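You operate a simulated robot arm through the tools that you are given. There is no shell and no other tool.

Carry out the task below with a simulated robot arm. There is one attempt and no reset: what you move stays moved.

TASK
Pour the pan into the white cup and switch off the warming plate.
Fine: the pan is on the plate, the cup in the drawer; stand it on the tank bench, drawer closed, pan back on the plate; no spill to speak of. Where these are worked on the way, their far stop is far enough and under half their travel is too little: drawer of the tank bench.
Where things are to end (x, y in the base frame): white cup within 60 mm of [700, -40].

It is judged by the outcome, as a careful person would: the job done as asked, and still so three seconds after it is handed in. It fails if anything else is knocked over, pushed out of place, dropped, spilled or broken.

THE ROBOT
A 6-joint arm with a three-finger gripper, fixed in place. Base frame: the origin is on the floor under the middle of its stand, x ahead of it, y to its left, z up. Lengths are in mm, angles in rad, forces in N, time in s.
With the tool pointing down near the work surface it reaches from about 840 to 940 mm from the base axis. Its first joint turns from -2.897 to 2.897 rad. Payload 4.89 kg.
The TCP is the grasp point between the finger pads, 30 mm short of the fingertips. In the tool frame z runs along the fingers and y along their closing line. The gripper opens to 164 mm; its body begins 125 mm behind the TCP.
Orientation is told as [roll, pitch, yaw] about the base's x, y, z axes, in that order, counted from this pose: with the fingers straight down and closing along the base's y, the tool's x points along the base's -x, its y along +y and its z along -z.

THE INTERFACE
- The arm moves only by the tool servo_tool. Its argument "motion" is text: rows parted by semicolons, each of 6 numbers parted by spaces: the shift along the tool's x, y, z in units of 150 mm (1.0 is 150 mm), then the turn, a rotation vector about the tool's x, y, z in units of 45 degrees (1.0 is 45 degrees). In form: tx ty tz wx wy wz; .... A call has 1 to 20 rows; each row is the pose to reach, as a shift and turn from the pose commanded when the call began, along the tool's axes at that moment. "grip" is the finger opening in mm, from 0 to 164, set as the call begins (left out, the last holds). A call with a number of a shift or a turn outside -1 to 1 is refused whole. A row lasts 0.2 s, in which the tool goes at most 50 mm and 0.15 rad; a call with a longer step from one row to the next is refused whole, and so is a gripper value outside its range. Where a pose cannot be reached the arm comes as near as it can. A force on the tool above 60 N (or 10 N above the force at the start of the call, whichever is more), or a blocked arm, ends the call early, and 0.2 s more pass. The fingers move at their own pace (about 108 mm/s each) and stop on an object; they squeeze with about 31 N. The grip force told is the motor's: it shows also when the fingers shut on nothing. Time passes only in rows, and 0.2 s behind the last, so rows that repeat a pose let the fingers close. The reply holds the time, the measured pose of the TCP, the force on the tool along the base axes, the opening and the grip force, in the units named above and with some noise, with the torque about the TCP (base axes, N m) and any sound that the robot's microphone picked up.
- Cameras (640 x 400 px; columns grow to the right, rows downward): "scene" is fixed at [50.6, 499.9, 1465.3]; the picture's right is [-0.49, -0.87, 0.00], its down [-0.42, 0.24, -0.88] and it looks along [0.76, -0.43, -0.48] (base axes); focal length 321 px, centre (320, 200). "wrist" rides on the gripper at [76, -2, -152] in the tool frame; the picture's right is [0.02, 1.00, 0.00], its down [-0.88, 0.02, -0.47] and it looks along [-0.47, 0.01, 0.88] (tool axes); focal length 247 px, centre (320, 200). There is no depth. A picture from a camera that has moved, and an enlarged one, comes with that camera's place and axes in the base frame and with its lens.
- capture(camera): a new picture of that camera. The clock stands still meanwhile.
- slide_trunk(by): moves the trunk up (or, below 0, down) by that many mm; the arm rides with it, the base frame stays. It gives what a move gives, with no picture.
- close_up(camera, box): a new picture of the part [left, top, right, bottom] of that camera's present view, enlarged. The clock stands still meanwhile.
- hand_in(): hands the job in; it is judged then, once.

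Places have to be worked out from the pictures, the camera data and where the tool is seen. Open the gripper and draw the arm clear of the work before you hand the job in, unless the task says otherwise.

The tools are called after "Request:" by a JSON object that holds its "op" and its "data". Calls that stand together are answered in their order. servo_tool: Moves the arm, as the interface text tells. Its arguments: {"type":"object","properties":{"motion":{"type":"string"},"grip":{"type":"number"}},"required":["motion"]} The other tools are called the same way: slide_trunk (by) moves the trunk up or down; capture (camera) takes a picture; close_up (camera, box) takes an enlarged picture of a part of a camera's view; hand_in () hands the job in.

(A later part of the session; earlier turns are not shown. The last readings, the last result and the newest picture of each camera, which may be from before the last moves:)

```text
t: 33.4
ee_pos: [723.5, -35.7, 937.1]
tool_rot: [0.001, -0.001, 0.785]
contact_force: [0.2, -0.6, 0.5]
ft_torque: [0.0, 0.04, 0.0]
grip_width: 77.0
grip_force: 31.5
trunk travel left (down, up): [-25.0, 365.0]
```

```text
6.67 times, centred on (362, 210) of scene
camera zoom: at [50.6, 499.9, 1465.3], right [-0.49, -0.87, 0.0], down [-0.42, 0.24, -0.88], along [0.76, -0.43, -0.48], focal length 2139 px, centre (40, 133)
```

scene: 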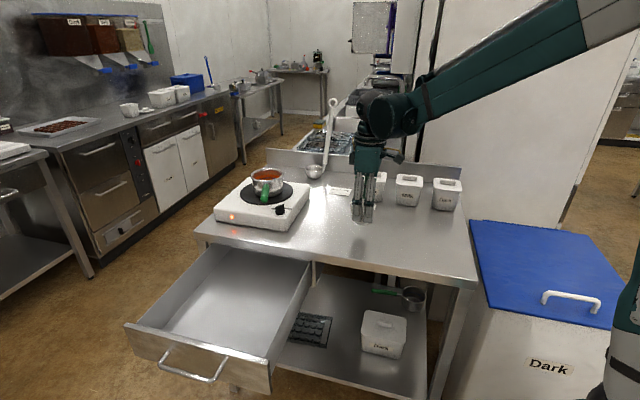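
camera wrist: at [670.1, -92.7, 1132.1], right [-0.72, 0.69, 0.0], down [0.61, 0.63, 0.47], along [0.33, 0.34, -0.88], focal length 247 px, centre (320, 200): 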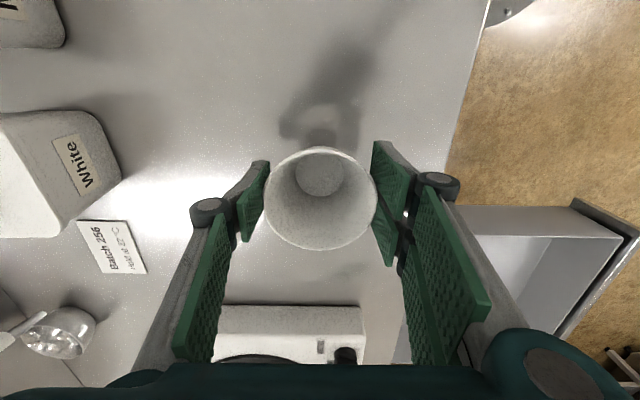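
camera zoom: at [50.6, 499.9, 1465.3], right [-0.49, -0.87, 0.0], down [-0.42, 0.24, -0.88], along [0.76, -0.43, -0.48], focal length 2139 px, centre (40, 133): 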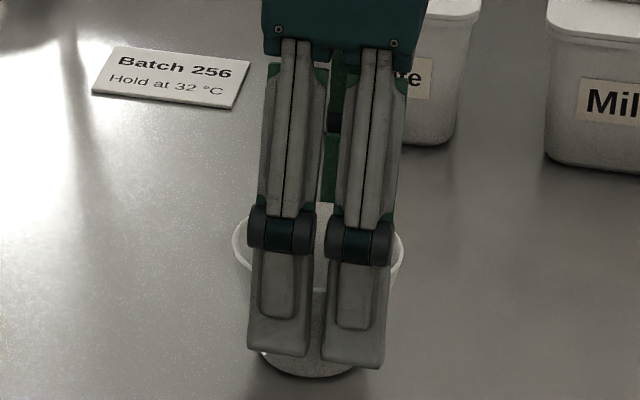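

The cup base is nearly on the bench. A few more 2 mm steps.

Request:
{"op": "servo_tool", "data": {"motion": "0 0 0.013 0 0 0; 0 0 0.013 0 0 0"}}

Request:
{"op": "servo_tool", "data": {"motion": "0 0 0.013 0 0 0; 0 0 0.013 0 0 0"}}

```text
t: 34.0
ee_pos: [722.5, -36.9, 935.7]
tool_rot: [-0.003, -0.005, 0.785]
contact_force: [2.3, 1.4, 24.2]
ft_torque: [0.17, -0.24, 0.03]
grip_width: 76.9
grip_force: 31.2
trunk travel left (down, up): [-25.0, 365.0]
```

```text
t: 34.6
ee_pos: [722.8, -36.9, 934.0]
tool_rot: [-0.001, -0.001, 0.784]
contact_force: [2.7, 0.4, 23.7]
ft_torque: [0.13, -0.11, -0.04]
grip_width: 76.8
grip_force: 31.4
trunk travel left (down, up): [-25.0, 365.0]
```

Contact with the bench is felt (24 N). I'll open the fingers and rise straight up.

Request:
{"op": "servo_tool", "data": {"motion": "0 0 -0.007 0 0 0; 0 0 -0.007 0 0 0; 0 0 -0.1 0 0 0; 0 0 -0.3 0 0 0; 0 0 -0.6 0 0 0; 0 0 -0.9 0 0 0; 0 0 -0.9 0 0 0", "grip": 112}}

Request:
{"op": "capture", "data": {"camera": "wrist"}}

Request:
{"op": "capture", "data": {"camera": "scene"}}

```text
t: 36.2
ee_pos: [722.5, -36.6, 1067.1]
tool_rot: [0.0, -0.002, 0.783]
contact_force: [0.1, 0.3, -0.3]
ft_torque: [0.0, 0.04, 0.04]
grip_width: 111.9
grip_force: 0.0
trunk travel left (down, up): [-25.0, 365.0]
```

```text
taken
camera wrist: at [668.5, -92.8, 1219.5], right [-0.72, 0.69, 0.0], down [0.61, 0.63, 0.47], along [0.33, 0.34, -0.88], focal length 247 px, centre (320, 200)
```

wrist: 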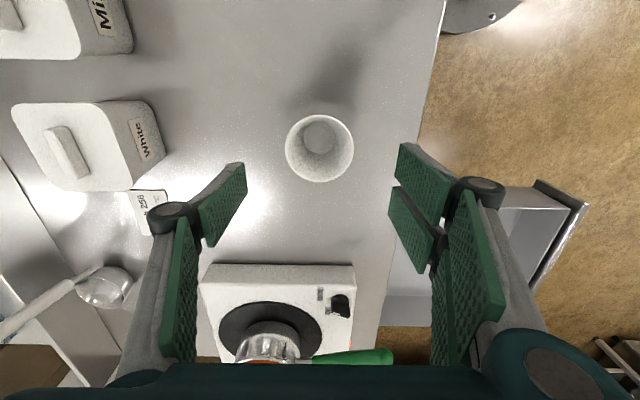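

```text
taken
```

scene: 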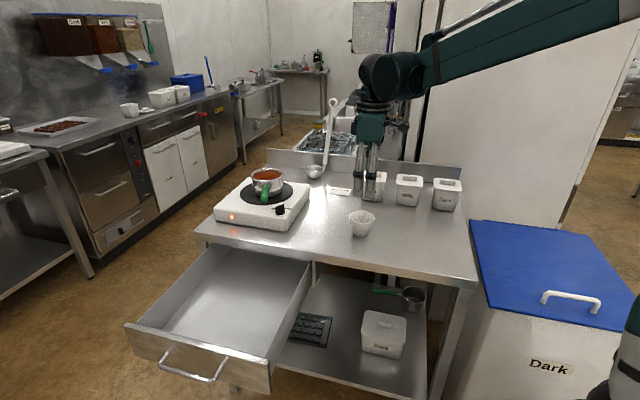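

The cup stands on the bench near (722, -36). While here I'll take close-ups of the knob and pan from the wrist, then go to close the drawer.

Request:
{"op": "close_up", "data": {"camera": "wrist", "box": [295, 270, 375, 330]}}

Request:
{"op": "close_up", "data": {"camera": "wrist", "box": [190, 250, 410, 370]}}

Request:
{"op": "close_up", "data": {"camera": "scene", "box": [330, 190, 394, 250]}}

```text
6.67 times, centred on (335, 300) of wrist
camera zoom: at [668.5, -92.8, 1219.5], right [-0.72, 0.69, 0.0], down [0.61, 0.63, 0.47], along [0.33, 0.34, -0.88], focal length 1646 px, centre (220, -467)
```

zoom: 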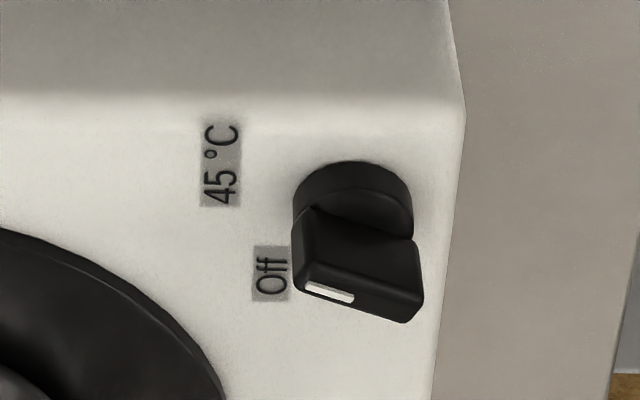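

```text
2.91 times, centred on (300, 310) of wrist
camera zoom: at [668.5, -92.8, 1219.5], right [-0.72, 0.69, 0.0], down [0.61, 0.63, 0.47], along [0.33, 0.34, -0.88], focal length 718 px, centre (378, -120)
```

zoom: 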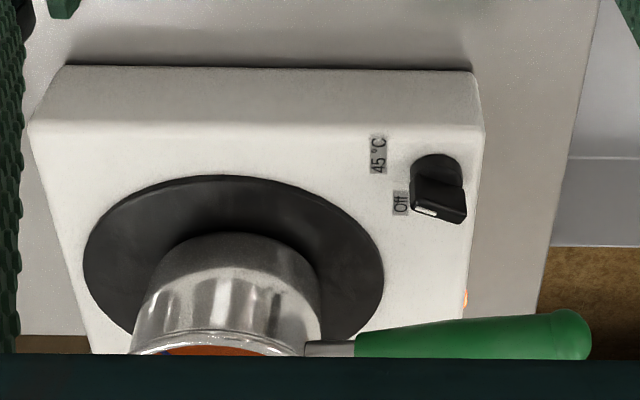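

```text
6.67 times, centred on (362, 220) of scene
camera zoom: at [50.6, 499.9, 1465.3], right [-0.49, -0.87, 0.0], down [-0.42, 0.24, -0.88], along [0.76, -0.43, -0.48], focal length 2139 px, centre (40, 67)
```

zoom: 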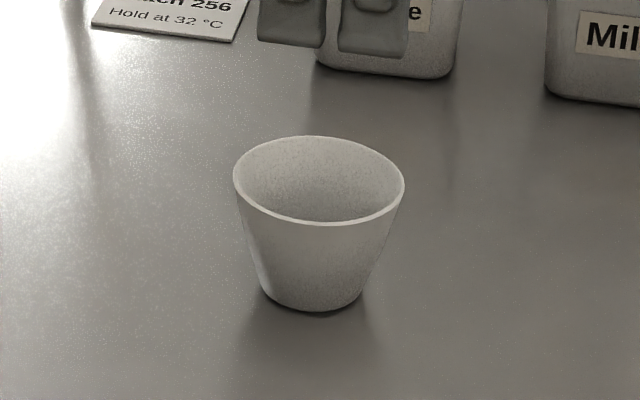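

The knob's mark sits at the "45 °C" side and "Off" lies counter-clockwise from it; I'll treat that later. Now I'll travel to the front of the open drawer, keeping high and outside the bench edge.

Request:
{"op": "servo_tool", "data": {"motion": "-0.15 0.25 0 0 0 0; -0.3 0.5 0 0 0 0; -0.45 0.75 0 0 0 0; -0.6 1.0 0 0 0 0", "grip": 50}}

Request:
{"op": "servo_tool", "data": {"motion": "-0.15 0.25 0 0 0 0; -0.3 0.5 0 0 0 0; -0.45 0.75 0 0 0 0; -0.6 1.0 0 0 0 0"}}

Request:
{"op": "servo_tool", "data": {"motion": "-0.15 0.25 0 0 0 0; -0.3 0.5 0 0 0 0; -0.45 0.75 0 0 0 0; -0.6 1.0 0 0 0 0; -0.6 1.0 0 0 0 0"}}

```text
t: 37.2
ee_pos: [678.7, 130.8, 1067.4]
tool_rot: [0.0, -0.001, 0.784]
contact_force: [0.4, -1.5, -0.1]
ft_torque: [0.25, 0.11, -0.01]
grip_width: 50.0
grip_force: 0.0
trunk travel left (down, up): [-25.0, 365.0]
```

```text
t: 38.2
ee_pos: [640.6, 302.9, 1066.4]
tool_rot: [0.0, -0.001, 0.784]
contact_force: [0.5, -2.0, -0.5]
ft_torque: [0.22, 0.01, 0.01]
grip_width: 50.1
grip_force: 0.0
trunk travel left (down, up): [-25.0, 365.0]
```

```text
t: 39.4
ee_pos: [598.4, 474.9, 1069.4]
tool_rot: [-0.001, -0.002, 0.784]
contact_force: [0.5, -1.3, -0.6]
ft_torque: [0.08, 0.03, -0.02]
grip_width: 49.8
grip_force: 0.0
trunk travel left (down, up): [-25.0, 365.0]
```

I'm in front of and above the drawer. I'll swing out and lean the hand to 60° again, ending about 90 mm short of the bar.

Request:
{"op": "servo_tool", "data": {"motion": "-0.025 0.147 0.08 0.133 0 0; -0.05 0.293 0.16 0.267 0 0; -0.076 0.44 0.24 0.4 0 0; -0.1 0.587 0.32 0.533 0 0; -0.127 0.733 0.4 0.667 0 0"}}

Request:
{"op": "servo_tool", "data": {"motion": "-0.012 0.169 0.152 0.133 0 0; -0.025 0.337 0.304 0.267 0 0; -0.037 0.506 0.456 0.4 0 0; -0.05 0.675 0.608 0.533 0 0; -0.062 0.843 0.76 0.667 0 0; -0.062 0.843 0.76 0.667 0 0"}}

Request:
{"op": "capture", "data": {"camera": "wrist"}}

```text
t: 40.6
ee_pos: [531.0, 561.4, 1009.7]
tool_rot: [-0.524, -0.004, 0.784]
contact_force: [1.4, -2.7, 0.6]
ft_torque: [0.34, 0.19, 0.04]
grip_width: 50.2
grip_force: 0.3
trunk travel left (down, up): [-25.0, 365.0]
```

```text
t: 42.0
ee_pos: [503.5, 608.3, 845.3]
tool_rot: [-1.048, -0.004, 0.782]
contact_force: [-0.2, -0.7, -0.5]
ft_torque: [0.08, 0.09, 0.1]
grip_width: 49.6
grip_force: 0.0
trunk travel left (down, up): [-25.0, 365.0]
```

```text
taken
camera wrist: at [356.6, 645.5, 923.3], right [-0.36, 0.34, -0.87], down [0.33, 0.92, 0.22], along [0.87, -0.2, -0.45], focal length 247 px, centre (320, 200)
```

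wrist: 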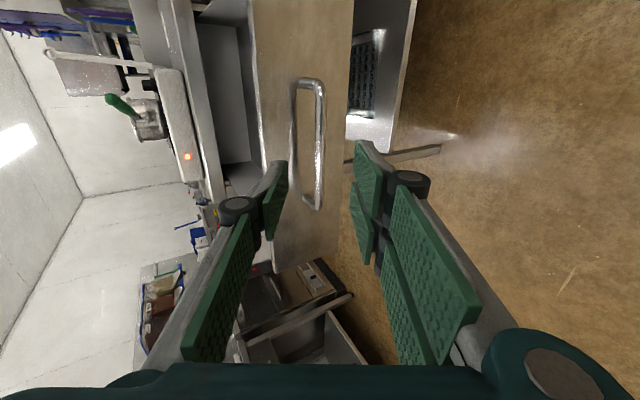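

The view matches the earlier release pose. I'll advance 88 mm along the tool axis back onto the bar and close.

Request:
{"op": "servo_tool", "data": {"motion": "0 0 0.2 0 0 0; 0 0 0.4 0 0 0; 0 0 0.59 0 0 0; 0 0 0.59 0 0 0"}}

Request:
{"op": "servo_tool", "data": {"motion": "0 0 0 0 0 0; 0 0 0 0 0 0; 0 0 0 0 0 0", "grip": 0}}

Request:
{"op": "capture", "data": {"camera": "wrist"}}

```text
t: 43.0
ee_pos: [557.1, 553.9, 803.7]
tool_rot: [-1.049, -0.002, 0.783]
contact_force: [0.0, -0.3, -0.7]
ft_torque: [0.0, -0.01, 0.01]
grip_width: 49.9
grip_force: 0.1
trunk travel left (down, up): [-25.0, 365.0]
```

```text
t: 43.8
ee_pos: [558.2, 556.5, 802.6]
tool_rot: [-1.047, -0.001, 0.783]
contact_force: [-5.9, -6.1, -25.1]
ft_torque: [1.01, -0.19, -0.13]
grip_width: 11.7
grip_force: 45.0
trunk travel left (down, up): [-25.0, 365.0]
```

```text
taken
camera wrist: at [411.6, 593.9, 880.6], right [-0.37, 0.34, -0.87], down [0.33, 0.92, 0.22], along [0.87, -0.2, -0.45], focal length 247 px, centre (320, 200)
```

wrist: 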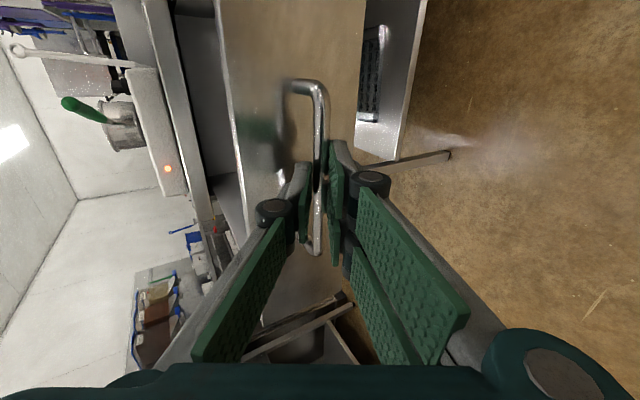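

The bar is gripped again. I'll push the drawer back in along (0.707, -0.707), 110 mm at a time with slight relief.

Request:
{"op": "servo_tool", "data": {"motion": "0 -0.057 0.115 0 0 0; 0 -0.123 0.231 0 0 0; 0 -0.19 0.346 0 0 0; 0 -0.257 0.462 0 0 0; 0 -0.323 0.577 0 0 0; 0 -0.357 0.635 0 0 0; 0 -0.357 0.635 0 0 0"}}

```text
t: 45.4
ee_pos: [634.8, 476.9, 802.7]
tool_rot: [-1.05, -0.004, 0.786]
contact_force: [24.1, 21.4, 27.8]
ft_torque: [0.26, -1.21, 0.31]
grip_width: 12.0
grip_force: 45.1
trunk travel left (down, up): [-25.0, 365.0]
```

It follows well; side forces about 30 N. I'll ease them slightly while pushing the next 110 mm.

Request:
{"op": "servo_tool", "data": {"motion": "-0.01 -0.077 0.115 0 0 0; -0.01 -0.143 0.231 0 0 0; -0.01 -0.21 0.346 0 0 0; -0.01 -0.277 0.462 0 0 0; -0.01 -0.343 0.577 0 0 0; -0.01 -0.377 0.635 0 0 0; -0.01 -0.377 0.635 0 0 0"}}

```text
t: 47.0
ee_pos: [712.5, 398.3, 802.7]
tool_rot: [-1.049, -0.003, 0.785]
contact_force: [17.8, 19.3, 4.1]
ft_torque: [0.72, -0.88, 0.86]
grip_width: 11.6
grip_force: 45.0
trunk travel left (down, up): [-25.0, 365.0]
```

About 127 mm remain. I'll push 112 mm more, then creep the last bit to the closed stop.

Request:
{"op": "servo_tool", "data": {"motion": "-0.008 -0.067 0.115 0 0 0; -0.008 -0.133 0.231 0 0 0; -0.008 -0.2 0.346 0 0 0; -0.008 -0.267 0.462 0 0 0; -0.008 -0.333 0.577 0 0 0; -0.008 -0.373 0.647 0 0 0; -0.008 -0.373 0.647 0 0 0"}}

Request:
{"op": "servo_tool", "data": {"motion": "-0.004 -0.02 0.035 0 0 0; -0.004 -0.04 0.069 0 0 0; -0.004 -0.057 0.098 0 0 0; -0.004 -0.057 0.098 0 0 0"}}

Request:
{"op": "capture", "data": {"camera": "scene"}}

Request:
{"op": "capture", "data": {"camera": "wrist"}}

```text
t: 48.6
ee_pos: [793.0, 319.0, 801.7]
tool_rot: [-1.048, -0.002, 0.783]
contact_force: [-22.1, -23.1, -28.6]
ft_torque: [0.21, 0.6, -1.15]
grip_width: 11.4
grip_force: 45.3
trunk travel left (down, up): [-25.0, 365.0]
```

```text
t: 49.2
ee_pos: [800.4, 316.2, 801.5]
tool_rot: [-1.046, -0.002, 0.787]
contact_force: [-11.2, 8.1, -3.7]
ft_torque: [0.24, 0.07, -0.77]
grip_width: 11.8
grip_force: 45.6
trunk travel left (down, up): [-25.0, 365.0]
stopped in row 3: the force on the tool passed its limit at 68 N (the readings are from after the stop); the commanded pose is now the measured one
```

```text
taken
```

scene: 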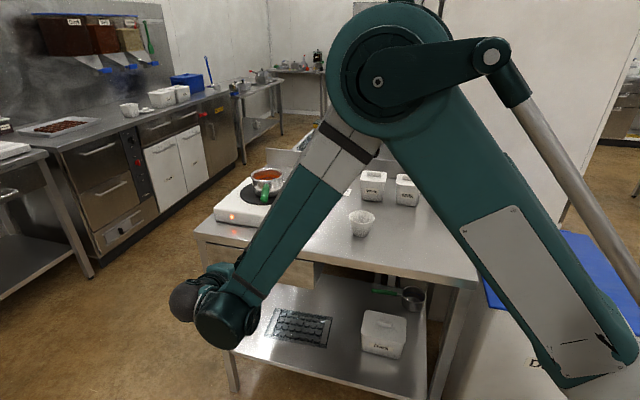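

```text
taken
camera wrist: at [654.0, 353.0, 880.1], right [-0.37, 0.34, -0.86], down [0.32, 0.92, 0.22], along [0.87, -0.2, -0.45], focal length 247 px, centre (320, 200)
```

wrist: 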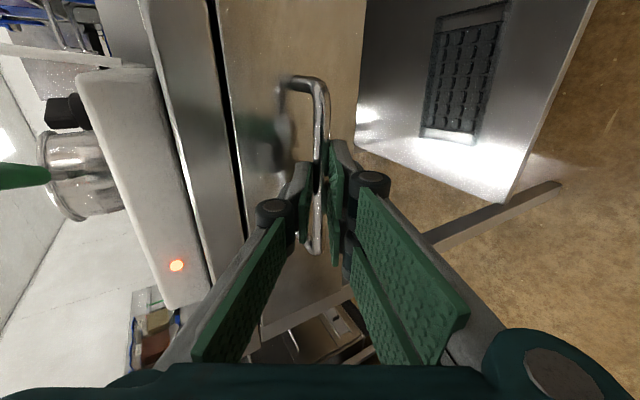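

The push stopped at 68 N, which looks like the closed stop. I'll release, back off, and compare the drawer front with the original picture.

Request:
{"op": "servo_tool", "data": {"motion": "0 0 0 0 0 0; 0 0 0 0 0 0; 0 0 -0.15 0 0 0; 0 0 -0.35 0 0 0; 0 0 -0.6 0 0 0; 0 0 -0.6 0 0 0", "grip": 50}}

Request:
{"op": "capture", "data": {"camera": "wrist"}}

Request:
{"op": "close_up", "data": {"camera": "scene", "box": [190, 220, 350, 320]}}

```text
t: 50.6
ee_pos: [744.7, 368.1, 847.0]
tool_rot: [-1.046, -0.004, 0.786]
contact_force: [0.3, -1.1, -0.7]
ft_torque: [0.0, 0.02, 0.02]
grip_width: 49.9
grip_force: 0.0
trunk travel left (down, up): [-25.0, 365.0]
```

```text
taken
camera wrist: at [597.4, 406.7, 925.8], right [-0.37, 0.34, -0.86], down [0.33, 0.92, 0.22], along [0.87, -0.2, -0.45], focal length 247 px, centre (320, 200)
```

wrist: 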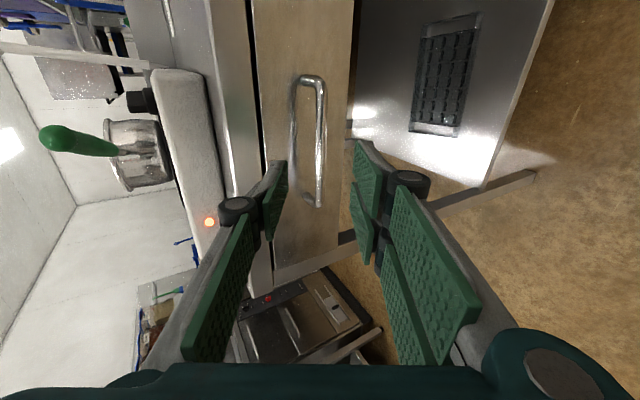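

```text
4.00 times, centred on (270, 270) of scene
camera zoom: at [50.6, 499.9, 1465.3], right [-0.49, -0.87, 0.0], down [-0.42, 0.24, -0.88], along [0.76, -0.43, -0.48], focal length 1283 px, centre (520, -80)
```

zoom: 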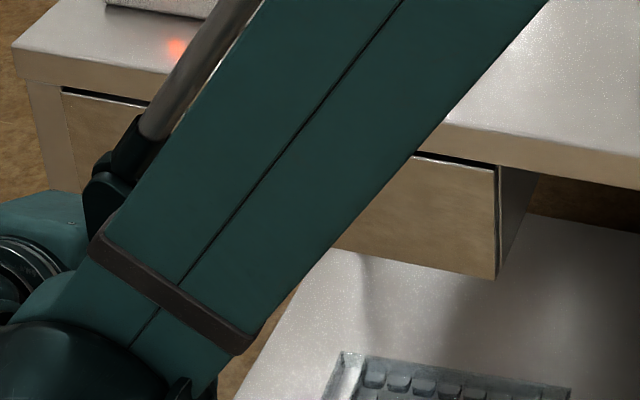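

The drawer front's corners match the original picture exactly, so it is closed. Next I'll study the pan's contents before handling it.

Request:
{"op": "close_up", "data": {"camera": "scene", "box": [248, 164, 288, 196]}}

Request:
{"op": "close_up", "data": {"camera": "scene", "box": [345, 200, 380, 240]}}

```text
12.50 times, centred on (268, 180) of scene
camera zoom: at [50.6, 499.9, 1465.3], right [-0.49, -0.87, 0.0], down [-0.42, 0.24, -0.88], along [0.76, -0.43, -0.48], focal length 4010 px, centre (970, 450)
```

zoom: 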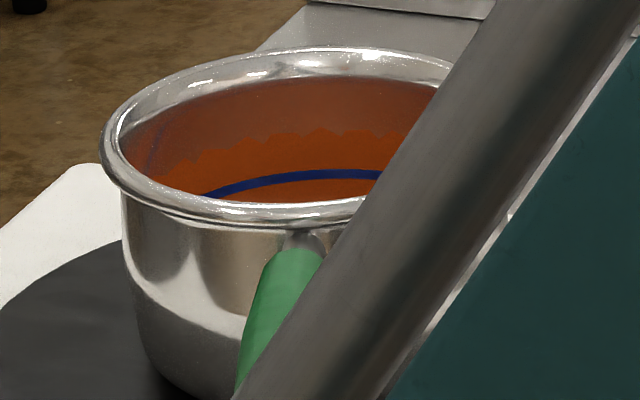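

```text
10.00 times, centred on (362, 220) of scene
camera zoom: at [50.6, 499.9, 1465.3], right [-0.49, -0.87, 0.0], down [-0.42, 0.24, -0.88], along [0.76, -0.43, -0.48], focal length 3208 px, centre (-105, 0)
```

zoom: 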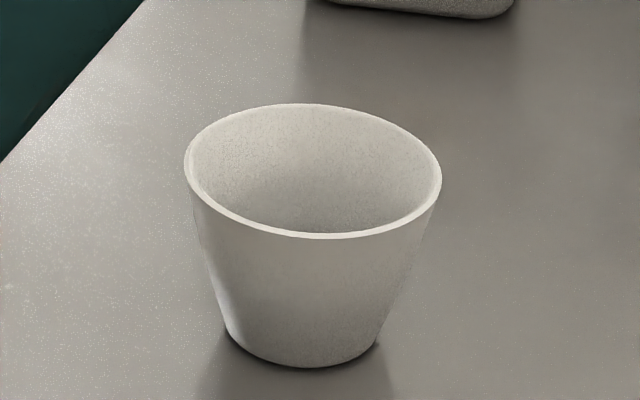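

The inside shows a stained band, a blue ring about 30 mm below the rim, and I need a steeper view to see the liquid level. I'll rise and bring the tool upright, then go look from above.

Request:
{"op": "servo_tool", "data": {"motion": "0 -0.144 -0.083 -0.167 0 0; 0 -0.289 -0.167 -0.333 0 0; 0 -0.433 -0.25 -0.5 0 0; 0 -0.577 -0.333 -0.667 0 0; 0 -0.722 -0.417 -0.833 0 0; 0 -0.866 -0.5 -1 0 0; 0 -0.866 -0.5 -1 0 0", "grip": 60}}

Request:
{"op": "servo_tool", "data": {"motion": "0 0 -0.3 -0.1 0 0; 0 0 -0.6 -0.2 0 0; 0 0 -0.9 -0.33 0 0; 0 0 -0.9 -0.33 0 -0; 0 0 -0.9 -0.33 0 0"}}

```text
t: 52.2
ee_pos: [746.7, 371.0, 997.2]
tool_rot: [-0.259, -0.003, 0.787]
contact_force: [-0.3, 0.1, -0.1]
ft_torque: [-0.05, -0.03, 0.01]
grip_width: 59.7
grip_force: 0.0
trunk travel left (down, up): [-25.0, 365.0]
```

```text
t: 53.4
ee_pos: [722.4, 392.8, 1127.0]
tool_rot: [0.001, -0.006, 0.788]
contact_force: [0.5, -0.3, 0.2]
ft_torque: [-0.02, -0.03, 0.0]
grip_width: 60.0
grip_force: 0.0
trunk travel left (down, up): [-25.0, 365.0]
```

Upright at (722, 393, 1127). I'll turn the tool to line up with the pan handle while moving over toward it, staying above the pan.

Request:
{"op": "servo_tool", "data": {"motion": "0 -0.157 0 0 0 0.167; 0 -0.314 0 0 0 0.333; 0 -0.471 0 0 0 0.5; 0 -0.629 0 0 0 0.667; 0 -0.786 0 0 0 0.833; 0 -0.943 0 0 0 1.0; 0 -0.943 0 0 0 1.0"}}

Request:
{"op": "capture", "data": {"camera": "wrist"}}

```text
t: 55.0
ee_pos: [821.9, 293.4, 1128.0]
tool_rot: [0.0, -0.001, 0.001]
contact_force: [0.3, -0.2, -0.5]
ft_torque: [-0.04, -0.05, -0.01]
grip_width: 59.7
grip_force: 0.0
trunk travel left (down, up): [-25.0, 365.0]
```

```text
taken
camera wrist: at [745.5, 290.5, 1280.8], right [-0.02, 1.0, 0.0], down [0.88, 0.02, 0.48], along [0.48, 0.01, -0.88], focal length 247 px, centre (320, 200)
```

wrist: 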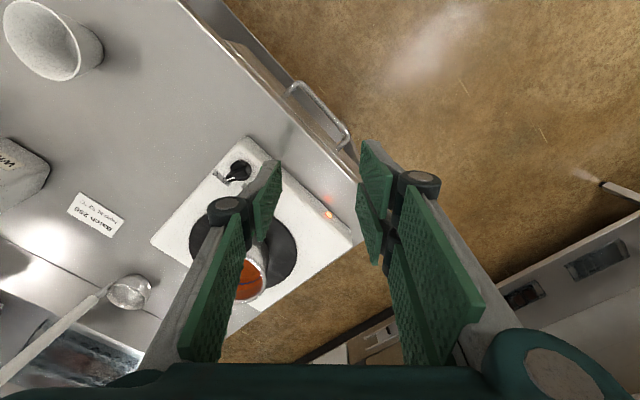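

Now I'll move above the planned grip point on the handle (about (933, 199)) with yaw -0.41.

Request:
{"op": "servo_tool", "data": {"motion": "-0.185 -0.157 0 0 0 0.132; -0.37 -0.314 0 0 0 0.264; -0.555 -0.47 0 0 0 0.395; -0.74 -0.627 0 0 0 0.527; -0.74 -0.627 0 0 0 0.527"}}

Request:
{"op": "capture", "data": {"camera": "wrist"}}

Request:
{"op": "capture", "data": {"camera": "scene"}}

```text
t: 56.2
ee_pos: [933.1, 198.9, 1126.6]
tool_rot: [0.002, -0.001, -0.415]
contact_force: [0.4, 0.1, -1.0]
ft_torque: [-0.02, -0.02, -0.03]
grip_width: 60.1
grip_force: 0.1
trunk travel left (down, up): [-25.0, 365.0]
```

```text
taken
camera wrist: at [861.5, 227.6, 1280.1], right [0.38, 0.92, 0.0], down [0.81, -0.34, 0.47], along [0.44, -0.18, -0.88], focal length 247 px, centre (320, 200)
```

wrist: 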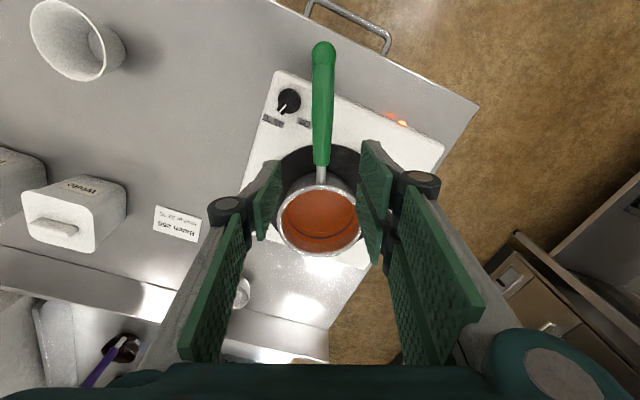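

```text
taken
```

scene: 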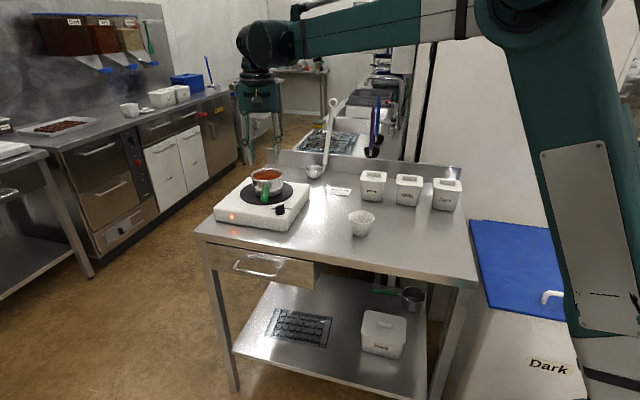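

Good view from above. I'll close up on the pan, handle and knob.

Request:
{"op": "close_up", "data": {"camera": "wrist", "box": [260, 170, 380, 265]}}

Request:
{"op": "close_up", "data": {"camera": "wrist", "box": [250, 75, 330, 135]}}

Request:
{"op": "close_up", "data": {"camera": "wrist", "box": [240, 30, 400, 270]}}

```text
4.21 times, centred on (320, 218) of wrist
camera zoom: at [861.5, 227.6, 1280.1], right [0.38, 0.92, 0.0], down [0.81, -0.34, 0.47], along [0.44, -0.18, -0.88], focal length 1040 px, centre (320, 126)
```

zoom: 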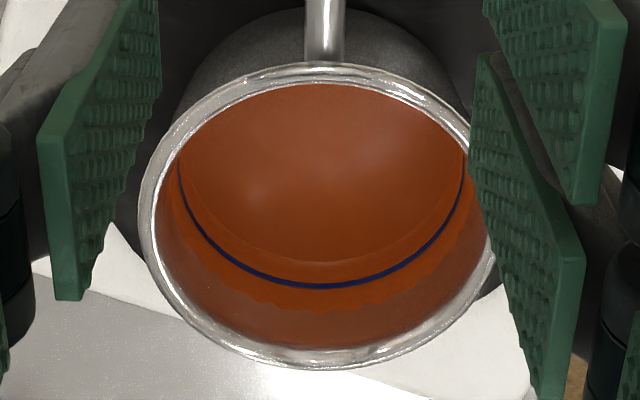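

```text
6.67 times, centred on (290, 105) of wrist
camera zoom: at [861.5, 227.6, 1280.1], right [0.38, 0.92, 0.0], down [0.81, -0.34, 0.47], along [0.44, -0.18, -0.88], focal length 1646 px, centre (520, 833)
```

zoom: 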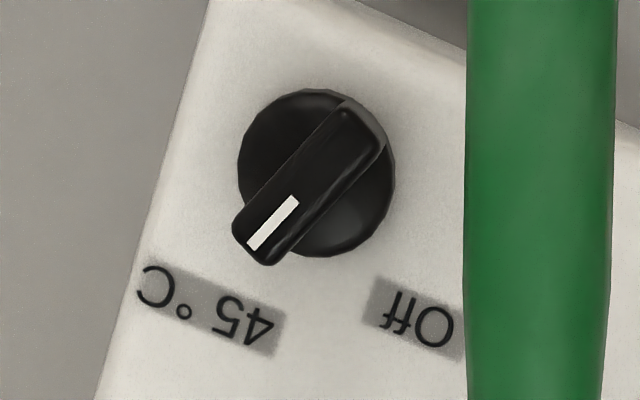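

```text
1.67 times, centred on (320, 150) of wrist
camera zoom: at [861.5, 227.6, 1280.1], right [0.38, 0.92, 0.0], down [0.81, -0.34, 0.47], along [0.44, -0.18, -0.88], focal length 412 px, centre (320, 283)
```

zoom: 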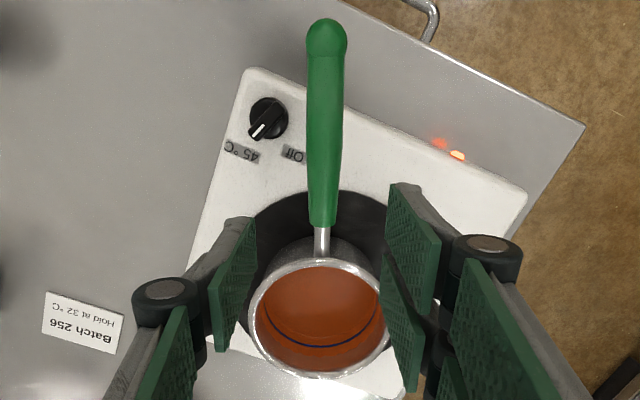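

The handle is well aligned with the tool and the liquid surface lies well down in the pan. I'll check the pan's height and bottom from the scene camera to estimate the volume.

Request:
{"op": "close_up", "data": {"camera": "scene", "box": [236, 160, 316, 210]}}

```text
8.00 times, centred on (276, 185) of scene
camera zoom: at [50.6, 499.9, 1465.3], right [-0.49, -0.87, 0.0], down [-0.42, 0.24, -0.88], along [0.76, -0.43, -0.48], focal length 2566 px, centre (672, 320)
```

zoom: 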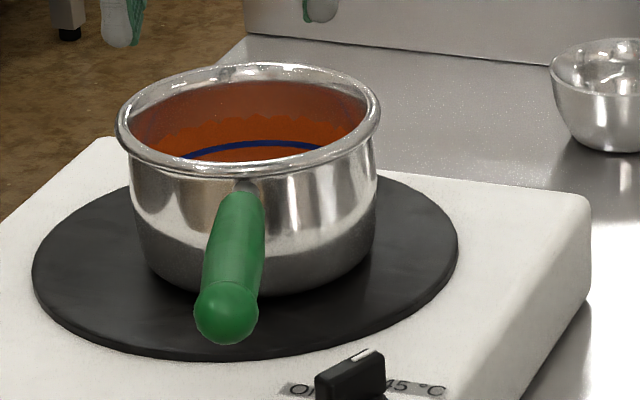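

The liquid is roughly 50 mm below the rim (about 12–15 mm deep), so about 100 ml, which fits the cup. Before grabbing the pan I'll dry-run the pouring pose beside the cup, moving there at safe height.

Request:
{"op": "servo_tool", "data": {"motion": "0.105 -0.2 0 0 0 -0.13; 0.21 -0.4 0 0 0 -0.26; 0.315 -0.6 0 0 0 -0.39; 0.42 -0.78 0 0 0 -0.527; 0.42 -0.78 0 0 0 -0.527"}}

Request:
{"op": "servo_tool", "data": {"motion": "0.28 -0.14 0 0 0 0; 0.56 -0.28 0 0 0 0; 0.84 -0.42 0 0 0 0; 1.0 -0.56 0 0 0 0; 1.0 -0.7 0 0 0 0; 1.0 -0.84 0 0 0 0; 1.0 -0.84 0 0 0 0"}}

```text
t: 57.4
ee_pos: [825.3, 115.1, 1126.1]
tool_rot: [0.001, -0.002, 0.004]
contact_force: [-0.3, 1.0, -0.6]
ft_torque: [-0.04, 0.01, -0.01]
grip_width: 60.1
grip_force: 0.0
trunk travel left (down, up): [-25.0, 365.0]
```

```text
t: 59.0
ee_pos: [677.7, -10.1, 1126.2]
tool_rot: [0.003, -0.005, 0.003]
contact_force: [-0.7, 0.0, -0.1]
ft_torque: [-0.07, -0.03, 0.01]
grip_width: 60.0
grip_force: 0.1
trunk travel left (down, up): [-25.0, 365.0]
```

Now I'll move to the pouring TCP spot (about (618, -45), z 1066) and rotate 45° about the handle axis.

Request:
{"op": "servo_tool", "data": {"motion": "0.066 -0.039 0.067 0.167 0 0; 0.132 -0.078 0.133 0.333 0 0; 0.198 -0.117 0.2 0.5 0 0; 0.263 -0.155 0.267 0.667 0 0; 0.329 -0.194 0.333 0.833 0 0; 0.395 -0.233 0.4 1.0 0 0; 0.395 -0.233 0.4 1.0 0 0"}}

Request:
{"op": "servo_tool", "data": {"motion": "0 0 0 0.167 0 0; 0 0 0 0.333 0 0; 0 0 0 0.5 0 0; 0 0 0 0.667 0 0; 0 0 0 0.833 0 0; 0 0 0 1.0 0 0; 0 0 0 1.0 0 0"}}

Request:
{"op": "capture", "data": {"camera": "scene"}}

Request:
{"op": "capture", "data": {"camera": "wrist"}}

```text
t: 60.6
ee_pos: [618.8, -44.8, 1066.3]
tool_rot: [-0.785, -0.003, 0.001]
contact_force: [0.3, -0.4, 0.6]
ft_torque: [0.04, 0.04, -0.01]
grip_width: 59.8
grip_force: 0.1
trunk travel left (down, up): [-25.0, 365.0]
```

```text
t: 62.2
ee_pos: [617.9, -43.5, 1066.7]
tool_rot: [-1.571, -0.003, 0.001]
contact_force: [-0.7, 0.2, -0.3]
ft_torque: [0.03, -0.02, 0.02]
grip_width: 59.9
grip_force: 0.0
trunk travel left (down, up): [-25.0, 365.0]
```

```text
taken
```

scene: 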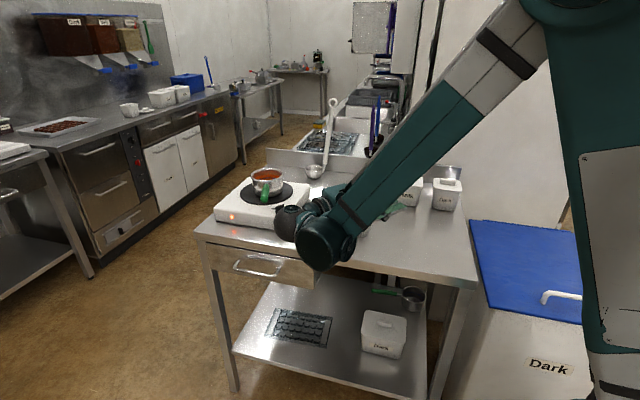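

```text
taken
camera wrist: at [542.5, 108.0, 1069.0], right [-0.02, 0.0, -1.0], down [0.88, 0.47, -0.02], along [0.47, -0.88, -0.01], focal length 247 px, centre (320, 200)
```

wrist: 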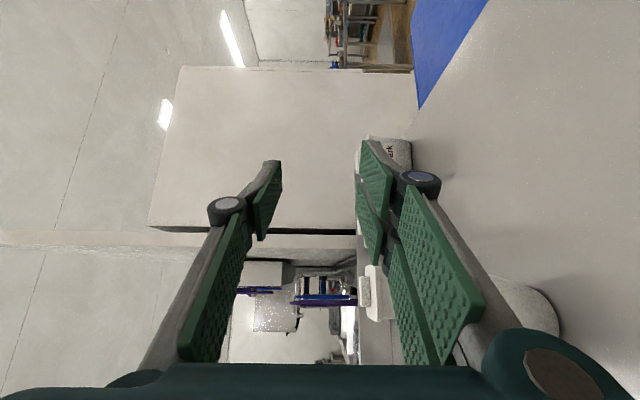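

The 90° pose is reached fully. I'll test going on to 115°.

Request:
{"op": "servo_tool", "data": {"motion": "0 0 0 0.14 0 0; 0 0 0 0.28 0 0; 0 0 0 0.42 0 0; 0 0 0 0.556 0 0; 0 0 0 0.556 0 0"}}

Request:
{"op": "capture", "data": {"camera": "scene"}}

```text
t: 63.4
ee_pos: [619.7, -43.0, 1065.2]
tool_rot: [-2.008, -0.005, 0.002]
contact_force: [-1.3, 0.0, 0.9]
ft_torque: [0.02, 0.01, 0.04]
grip_width: 60.2
grip_force: 0.1
trunk travel left (down, up): [-25.0, 365.0]
```

```text
taken
```

scene: 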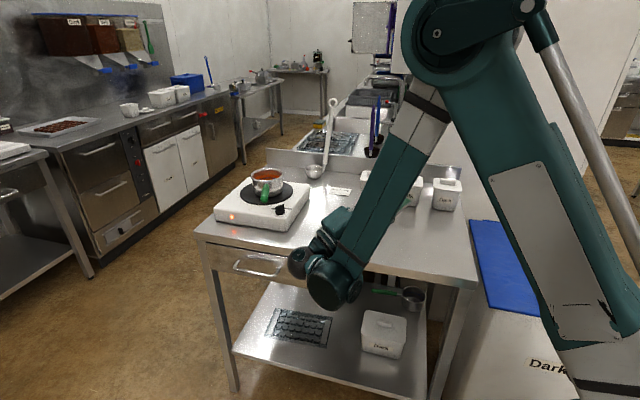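

115° is reachable too, so the pour works from here. I'll reverse the motion and return above the handle.

Request:
{"op": "servo_tool", "data": {"motion": "0 0 0 -0.18 0 0; 0 0 0 -0.36 0 0; 0 0 0 -0.54 0 0; 0 0 0 -0.72 0 0; 0 0 0 -0.9 0 0; 0 0 0 -1.0 0 0"}}

Request:
{"op": "servo_tool", "data": {"motion": "0 0 0 -0.18 0 0; 0 0 0 -0.36 0 0; 0 0 0 -0.54 0 0; 0 0 0 -0.72 0 0; 0 0 0 -0.9 0 0; 0 0 0 -1.0 0 0"}}

Request:
{"op": "servo_tool", "data": {"motion": "0 0 -0.1 -0.18 0 0; 0 0 -0.2 -0.36 0 0; 0 0 -0.3 -0.54 0 0; 0 0 -0.4 -0.556 0 0; 0 0 -0.4 -0.556 0 0"}}

```text
t: 64.8
ee_pos: [618.4, -43.3, 1064.8]
tool_rot: [-1.219, -0.003, 0.001]
contact_force: [0.2, 0.4, -0.9]
ft_torque: [-0.09, 0.02, -0.1]
grip_width: 60.2
grip_force: 0.0
trunk travel left (down, up): [-25.0, 365.0]
```

```text
t: 66.2
ee_pos: [618.3, -41.4, 1066.1]
tool_rot: [-0.433, -0.004, 0.002]
contact_force: [0.5, 0.8, 0.4]
ft_torque: [-0.09, 0.03, -0.01]
grip_width: 60.2
grip_force: 0.0
trunk travel left (down, up): [-25.0, 365.0]
```

```text
t: 67.4
ee_pos: [618.2, -18.1, 1120.8]
tool_rot: [0.003, -0.004, 0.0]
contact_force: [-0.5, -0.9, 0.5]
ft_torque: [0.0, 0.04, 0.0]
grip_width: 59.8
grip_force: 0.2
trunk travel left (down, up): [-25.0, 365.0]
```

Now I'll return above the handle grip point (929, 202) with yaw -0.435.

Request:
{"op": "servo_tool", "data": {"motion": "-0.23 0.163 0 0 0 0; -0.46 0.327 0 0 0 0; -0.69 0.49 0 0 0 0; -0.92 0.653 0 0 0 0"}}

Request:
{"op": "servo_tool", "data": {"motion": "-0.23 0.163 0 0 0 0.11; -0.46 0.327 0 0 0 0.22; -0.69 0.49 0 0 0 0.33; -0.92 0.653 0 0 0 0.44; -1.0 0.73 0 0 0 0.554; -1.0 0.73 0 0 0 0.554"}}

Request:
{"op": "capture", "data": {"camera": "wrist"}}

```text
t: 68.4
ee_pos: [757.3, 79.7, 1124.8]
tool_rot: [0.001, -0.003, 0.004]
contact_force: [-3.2, -0.6, 1.2]
ft_torque: [0.23, -0.34, 0.03]
grip_width: 60.0
grip_force: 0.1
trunk travel left (down, up): [-25.0, 365.0]
```

```text
t: 69.8
ee_pos: [906.2, 187.1, 1121.5]
tool_rot: [0.003, -0.002, -0.433]
contact_force: [0.7, 0.1, 0.3]
ft_torque: [0.0, 0.06, -0.01]
grip_width: 59.9
grip_force: 0.0
trunk travel left (down, up): [-25.0, 365.0]
```

```text
taken
camera wrist: at [836.2, 217.3, 1274.0], right [0.4, 0.92, 0.0], down [0.81, -0.35, 0.47], along [0.44, -0.19, -0.88], focal length 247 px, centre (320, 200)
```

wrist: 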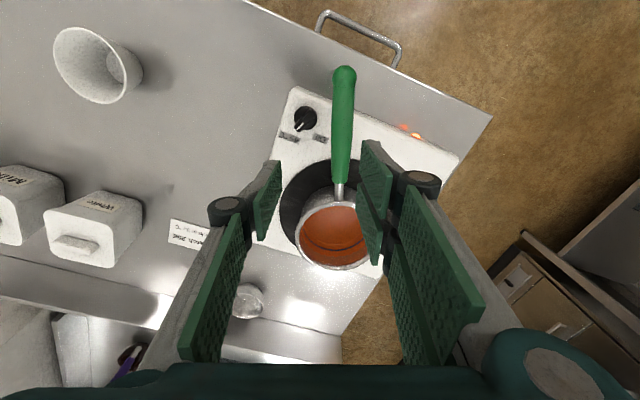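

I'll shift onto the handle line and descend to z 1056, then check alignment.

Request:
{"op": "servo_tool", "data": {"motion": "-0.05 0.08 0.11 0 0 0; -0.096 0.156 0.22 0 0 0; -0.096 0.156 0.33 0 0 0; -0.096 0.156 0.437 0 0 0; -0.096 0.156 0.437 0 0 0"}}

Request:
{"op": "capture", "data": {"camera": "wrist"}}

Request:
{"op": "close_up", "data": {"camera": "scene", "box": [220, 130, 316, 210]}}

```text
t: 71.0
ee_pos: [929.5, 203.2, 1055.7]
tool_rot: [0.001, -0.001, -0.432]
contact_force: [-0.4, 0.0, -0.7]
ft_torque: [-0.04, 0.03, -0.01]
grip_width: 60.1
grip_force: 0.0
trunk travel left (down, up): [-25.0, 365.0]
```

```text
taken
camera wrist: at [859.3, 233.6, 1208.7], right [0.4, 0.92, 0.0], down [0.81, -0.35, 0.47], along [0.44, -0.19, -0.88], focal length 247 px, centre (320, 200)
```

wrist: 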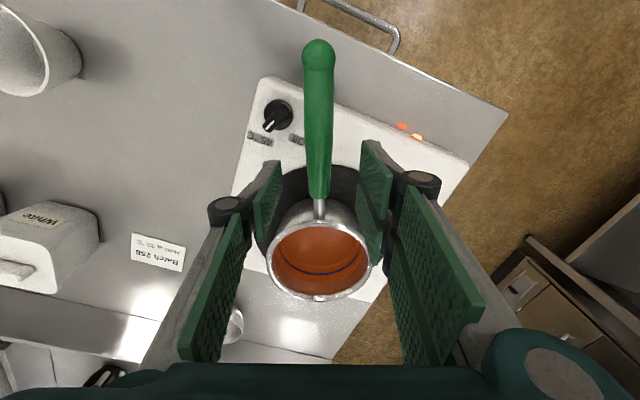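

```text
5.00 times, centred on (268, 170) of scene
camera zoom: at [50.6, 499.9, 1465.3], right [-0.49, -0.87, 0.0], down [-0.42, 0.24, -0.88], along [0.76, -0.43, -0.48], focal length 1604 px, centre (580, 350)
```

zoom: 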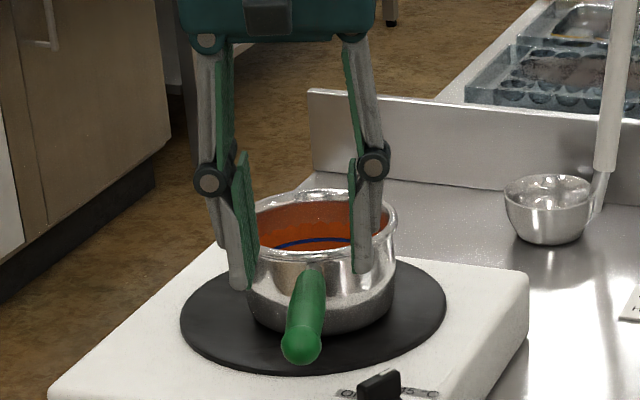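

Alignment is good: the handle runs down the tool's centre line and the fingers clear the pan rim. I'll descend to z 1006 and close on the handle.

Request:
{"op": "servo_tool", "data": {"motion": "0 0 0.11 0 0 0; 0 0 0.22 0 0 0; 0 0 0.33 0 0 0; 0 0 0.33 0 0 0"}}

Request:
{"op": "capture", "data": {"camera": "wrist"}}

Request:
{"op": "close_up", "data": {"camera": "scene", "box": [220, 130, 316, 210]}}

```text
t: 72.0
ee_pos: [931.3, 203.9, 1005.6]
tool_rot: [0.002, -0.003, -0.434]
contact_force: [0.0, 0.8, 0.0]
ft_torque: [-0.03, -0.05, -0.01]
grip_width: 59.8
grip_force: 0.0
trunk travel left (down, up): [-25.0, 365.0]
```

```text
taken
camera wrist: at [859.5, 233.8, 1159.4], right [0.4, 0.92, 0.0], down [0.81, -0.35, 0.47], along [0.44, -0.19, -0.88], focal length 247 px, centre (320, 200)
```

wrist: 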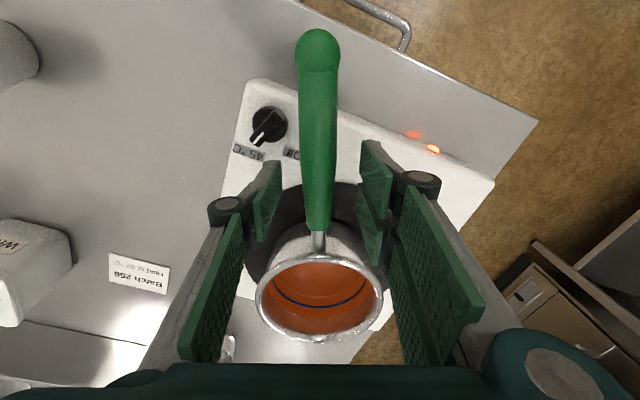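

```text
5.00 times, centred on (268, 170) of scene
camera zoom: at [50.6, 499.9, 1465.3], right [-0.49, -0.87, 0.0], down [-0.42, 0.24, -0.88], along [0.76, -0.43, -0.48], focal length 1604 px, centre (580, 350)
```

zoom: 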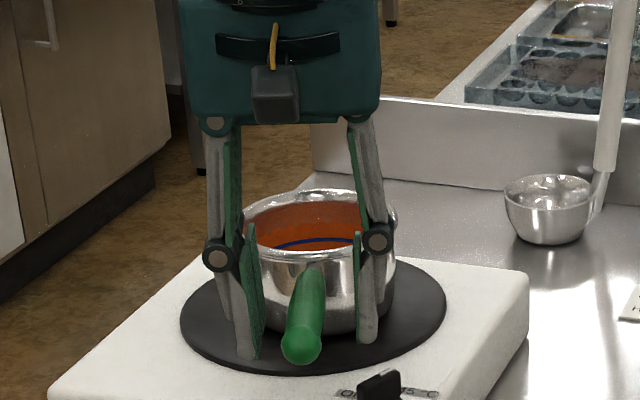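

The handle lies between the pads at TCP height. I'll close on it.

Request:
{"op": "servo_tool", "data": {"motion": "0 -0.008 0 0 0 0; 0 -0.008 0 0 0 0; 0 -0.008 0 0 0 0; 0 -0.008 0 0 0 0", "grip": 0}}

Request:
{"op": "capture", "data": {"camera": "wrist"}}

```text
t: 73.0
ee_pos: [928.9, 203.0, 1007.1]
tool_rot: [0.003, -0.001, -0.433]
contact_force: [-0.8, -0.7, 0.4]
ft_torque: [0.06, 0.16, -0.03]
grip_width: 19.5
grip_force: 30.8
trunk travel left (down, up): [-25.0, 365.0]
```

```text
taken
camera wrist: at [858.6, 233.1, 1159.7], right [0.4, 0.92, 0.0], down [0.81, -0.35, 0.47], along [0.44, -0.19, -0.88], focal length 247 px, centre (320, 200)
```

wrist: 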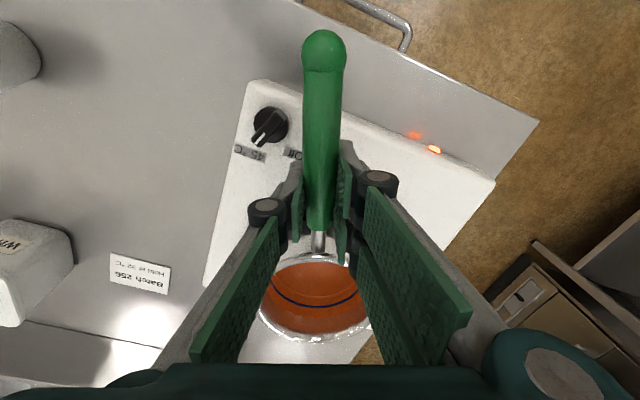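

The handle is held (19.5 mm, 31 N) without side load. I'll lift 15 mm gently and check the weight and whether the pan tips in the grip.

Request:
{"op": "servo_tool", "data": {"motion": "0 0 -0.02 0 0 0; 0 0 -0.05 0 0 0; 0 0 -0.08 0 0 0; 0 0 -0.1 0 0 0; 0 0 -0.1 0 0 0"}}

Request:
{"op": "capture", "data": {"camera": "wrist"}}

Request:
{"op": "close_up", "data": {"camera": "scene", "box": [220, 130, 316, 210]}}

```text
t: 74.2
ee_pos: [928.7, 203.0, 1022.0]
tool_rot: [0.002, -0.001, -0.431]
contact_force: [0.5, 0.7, -4.1]
ft_torque: [0.11, 0.27, 0.0]
grip_width: 19.4
grip_force: 31.7
trunk travel left (down, up): [-25.0, 365.0]
```

```text
taken
camera wrist: at [858.8, 233.7, 1174.8], right [0.4, 0.92, 0.0], down [0.81, -0.35, 0.47], along [0.44, -0.19, -0.88], focal length 247 px, centre (320, 200)
```

wrist: 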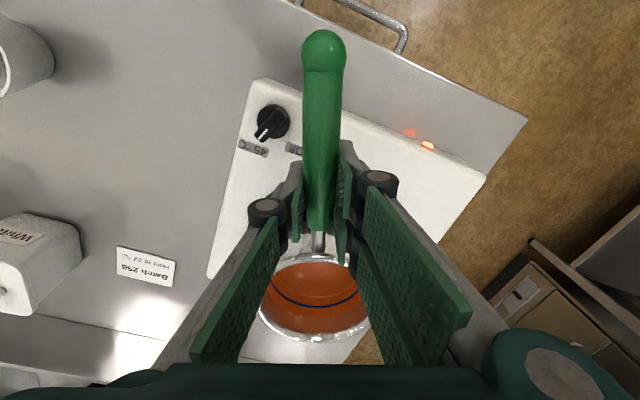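

```text
5.00 times, centred on (268, 170) of scene
camera zoom: at [50.6, 499.9, 1465.3], right [-0.49, -0.87, 0.0], down [-0.42, 0.24, -0.88], along [0.76, -0.43, -0.48], focal length 1604 px, centre (580, 350)
```

zoom: 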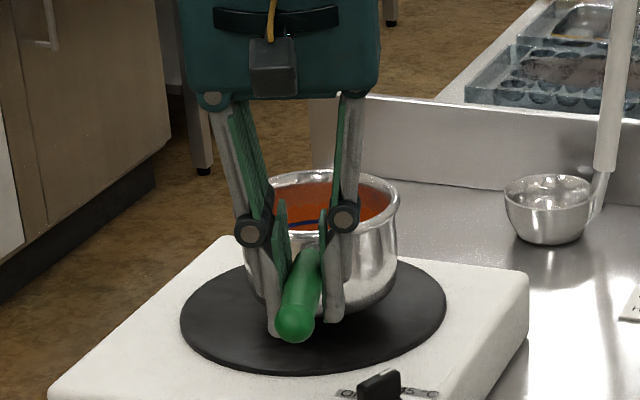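

The pan came up level (about 4 N) and isn't slipping. I'll raise it another 65 mm smoothly.

Request:
{"op": "servo_tool", "data": {"motion": "0 0 -0.05 0 0 0; 0 0 -0.13 0 0 0; 0 0 -0.23 0 0 0; 0 0 -0.33 0 0 0; 0 0 -0.4 0 0 0; 0 0 -0.43 0 0 0; 0 0 -0.43 0 0 0"}}

Request:
{"op": "capture", "data": {"camera": "wrist"}}

```text
t: 75.8
ee_pos: [929.0, 203.6, 1085.3]
tool_rot: [0.002, -0.001, -0.431]
contact_force: [-0.8, -0.3, -4.0]
ft_torque: [0.16, 0.23, -0.02]
grip_width: 19.4
grip_force: 31.5
trunk travel left (down, up): [-25.0, 365.0]
```

```text
taken
camera wrist: at [858.8, 233.8, 1238.6], right [0.4, 0.92, 0.0], down [0.81, -0.35, 0.47], along [0.44, -0.19, -0.88], focal length 247 px, centre (320, 200)
```

wrist: 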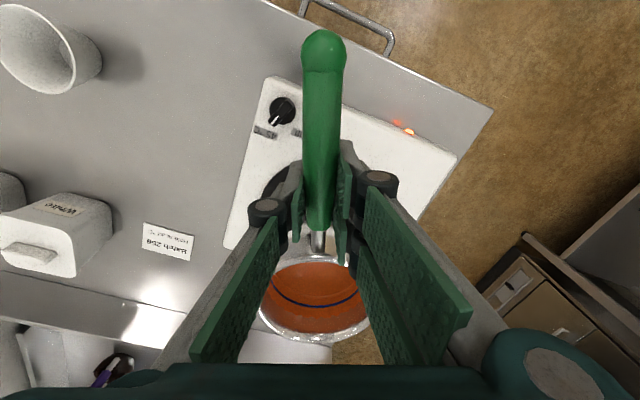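

Stable. Now I'll carry the pan level toward the cup side at moderate speed, turning the yaw to 0 along the way.

Request:
{"op": "servo_tool", "data": {"motion": "0.02 -0.06 0 0 0 -0.03; 0.06 -0.17 0 0 0 -0.1; 0.11 -0.31 0 0 0 -0.18; 0.165 -0.47 0 0 0 -0.275; 0.22 -0.63 0 0 0 -0.37; 0.27 -0.77 0 0 0 -0.45; 0.31 -0.88 0 0 0 -0.52; 0.33 -0.94 0 0 0 -0.551; 0.33 -0.94 0 0 0 -0.551"}}

Request:
{"op": "capture", "data": {"camera": "wrist"}}

```text
t: 77.8
ee_pos: [825.3, 96.6, 1085.7]
tool_rot: [0.001, -0.001, -0.001]
contact_force: [0.4, -0.4, -3.3]
ft_torque: [0.01, 0.26, 0.02]
grip_width: 19.6
grip_force: 30.9
trunk travel left (down, up): [-25.0, 365.0]
```

```text
taken
camera wrist: at [748.4, 93.8, 1239.2], right [-0.02, 1.0, 0.0], down [0.88, 0.02, 0.48], along [0.48, 0.01, -0.88], focal length 247 px, centre (320, 200)
```

wrist: 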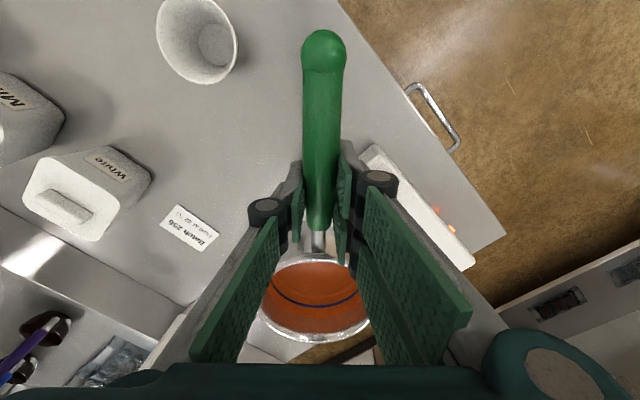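

Level and steady; the cup is seen near (725, -34). I'll carry on in two more smooth moves to the pre-pour spot.

Request:
{"op": "servo_tool", "data": {"motion": "0.04 -0.04 0 0 0 0; 0.12 -0.12 0 0 0 0; 0.24 -0.25 0 0 0 0; 0.37 -0.38 0 0 0 0; 0.5 -0.51 0 0 0 0; 0.6 -0.62 0 0 0 0; 0.67 -0.69 0 0 0 0; 0.696 -0.72 0 0 0 0; 0.696 -0.72 0 0 0 0"}}

Request:
{"op": "servo_tool", "data": {"motion": "0.04 -0.04 0 0 0 0; 0.12 -0.12 0 0 0 0; 0.24 -0.25 0 0 0 0; 0.37 -0.38 0 0 0 0; 0.5 -0.51 0 0 0 0; 0.6 -0.62 0 0 0 0; 0.67 -0.69 0 0 0 0; 0.696 -0.72 0 0 0 0; 0.696 -0.72 0 0 0 0"}}

Request:
{"op": "capture", "data": {"camera": "wrist"}}

Request:
{"op": "capture", "data": {"camera": "scene"}}

```text
t: 79.8
ee_pos: [719.6, -12.0, 1084.5]
tool_rot: [0.0, 0.0, 0.001]
contact_force: [-0.4, 0.0, -3.0]
ft_torque: [0.03, 0.28, 0.0]
grip_width: 19.3
grip_force: 30.5
trunk travel left (down, up): [-25.0, 365.0]
```

```text
t: 81.8
ee_pos: [614.4, -119.7, 1084.7]
tool_rot: [0.001, -0.002, 0.001]
contact_force: [0.7, 0.3, -4.2]
ft_torque: [-0.05, 0.3, -0.01]
grip_width: 19.7
grip_force: 30.6
trunk travel left (down, up): [-25.0, 365.0]
```

```text
taken
camera wrist: at [537.9, -121.9, 1237.8], right [-0.02, 1.0, 0.0], down [0.88, 0.02, 0.48], along [0.48, 0.01, -0.88], focal length 247 px, centre (320, 200)
```

wrist: 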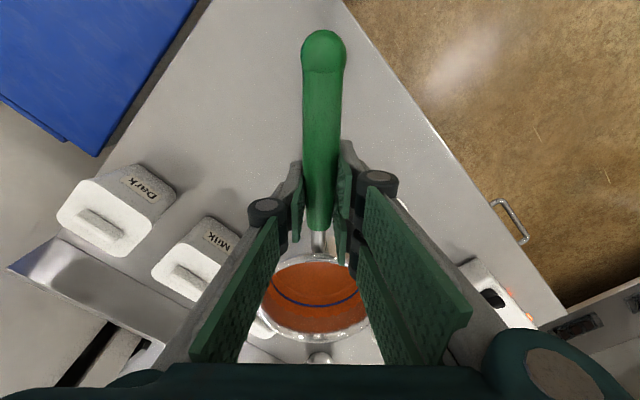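

```text
taken
```

scene: 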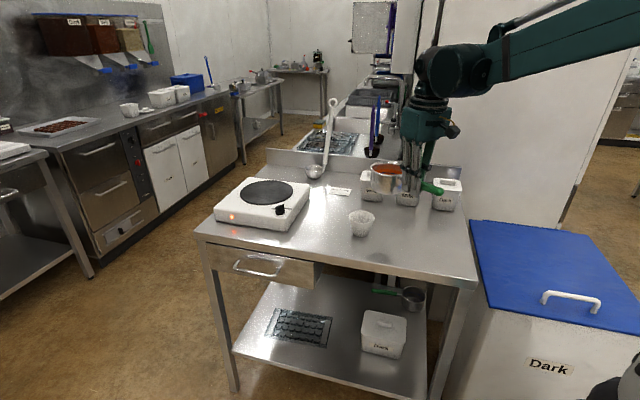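

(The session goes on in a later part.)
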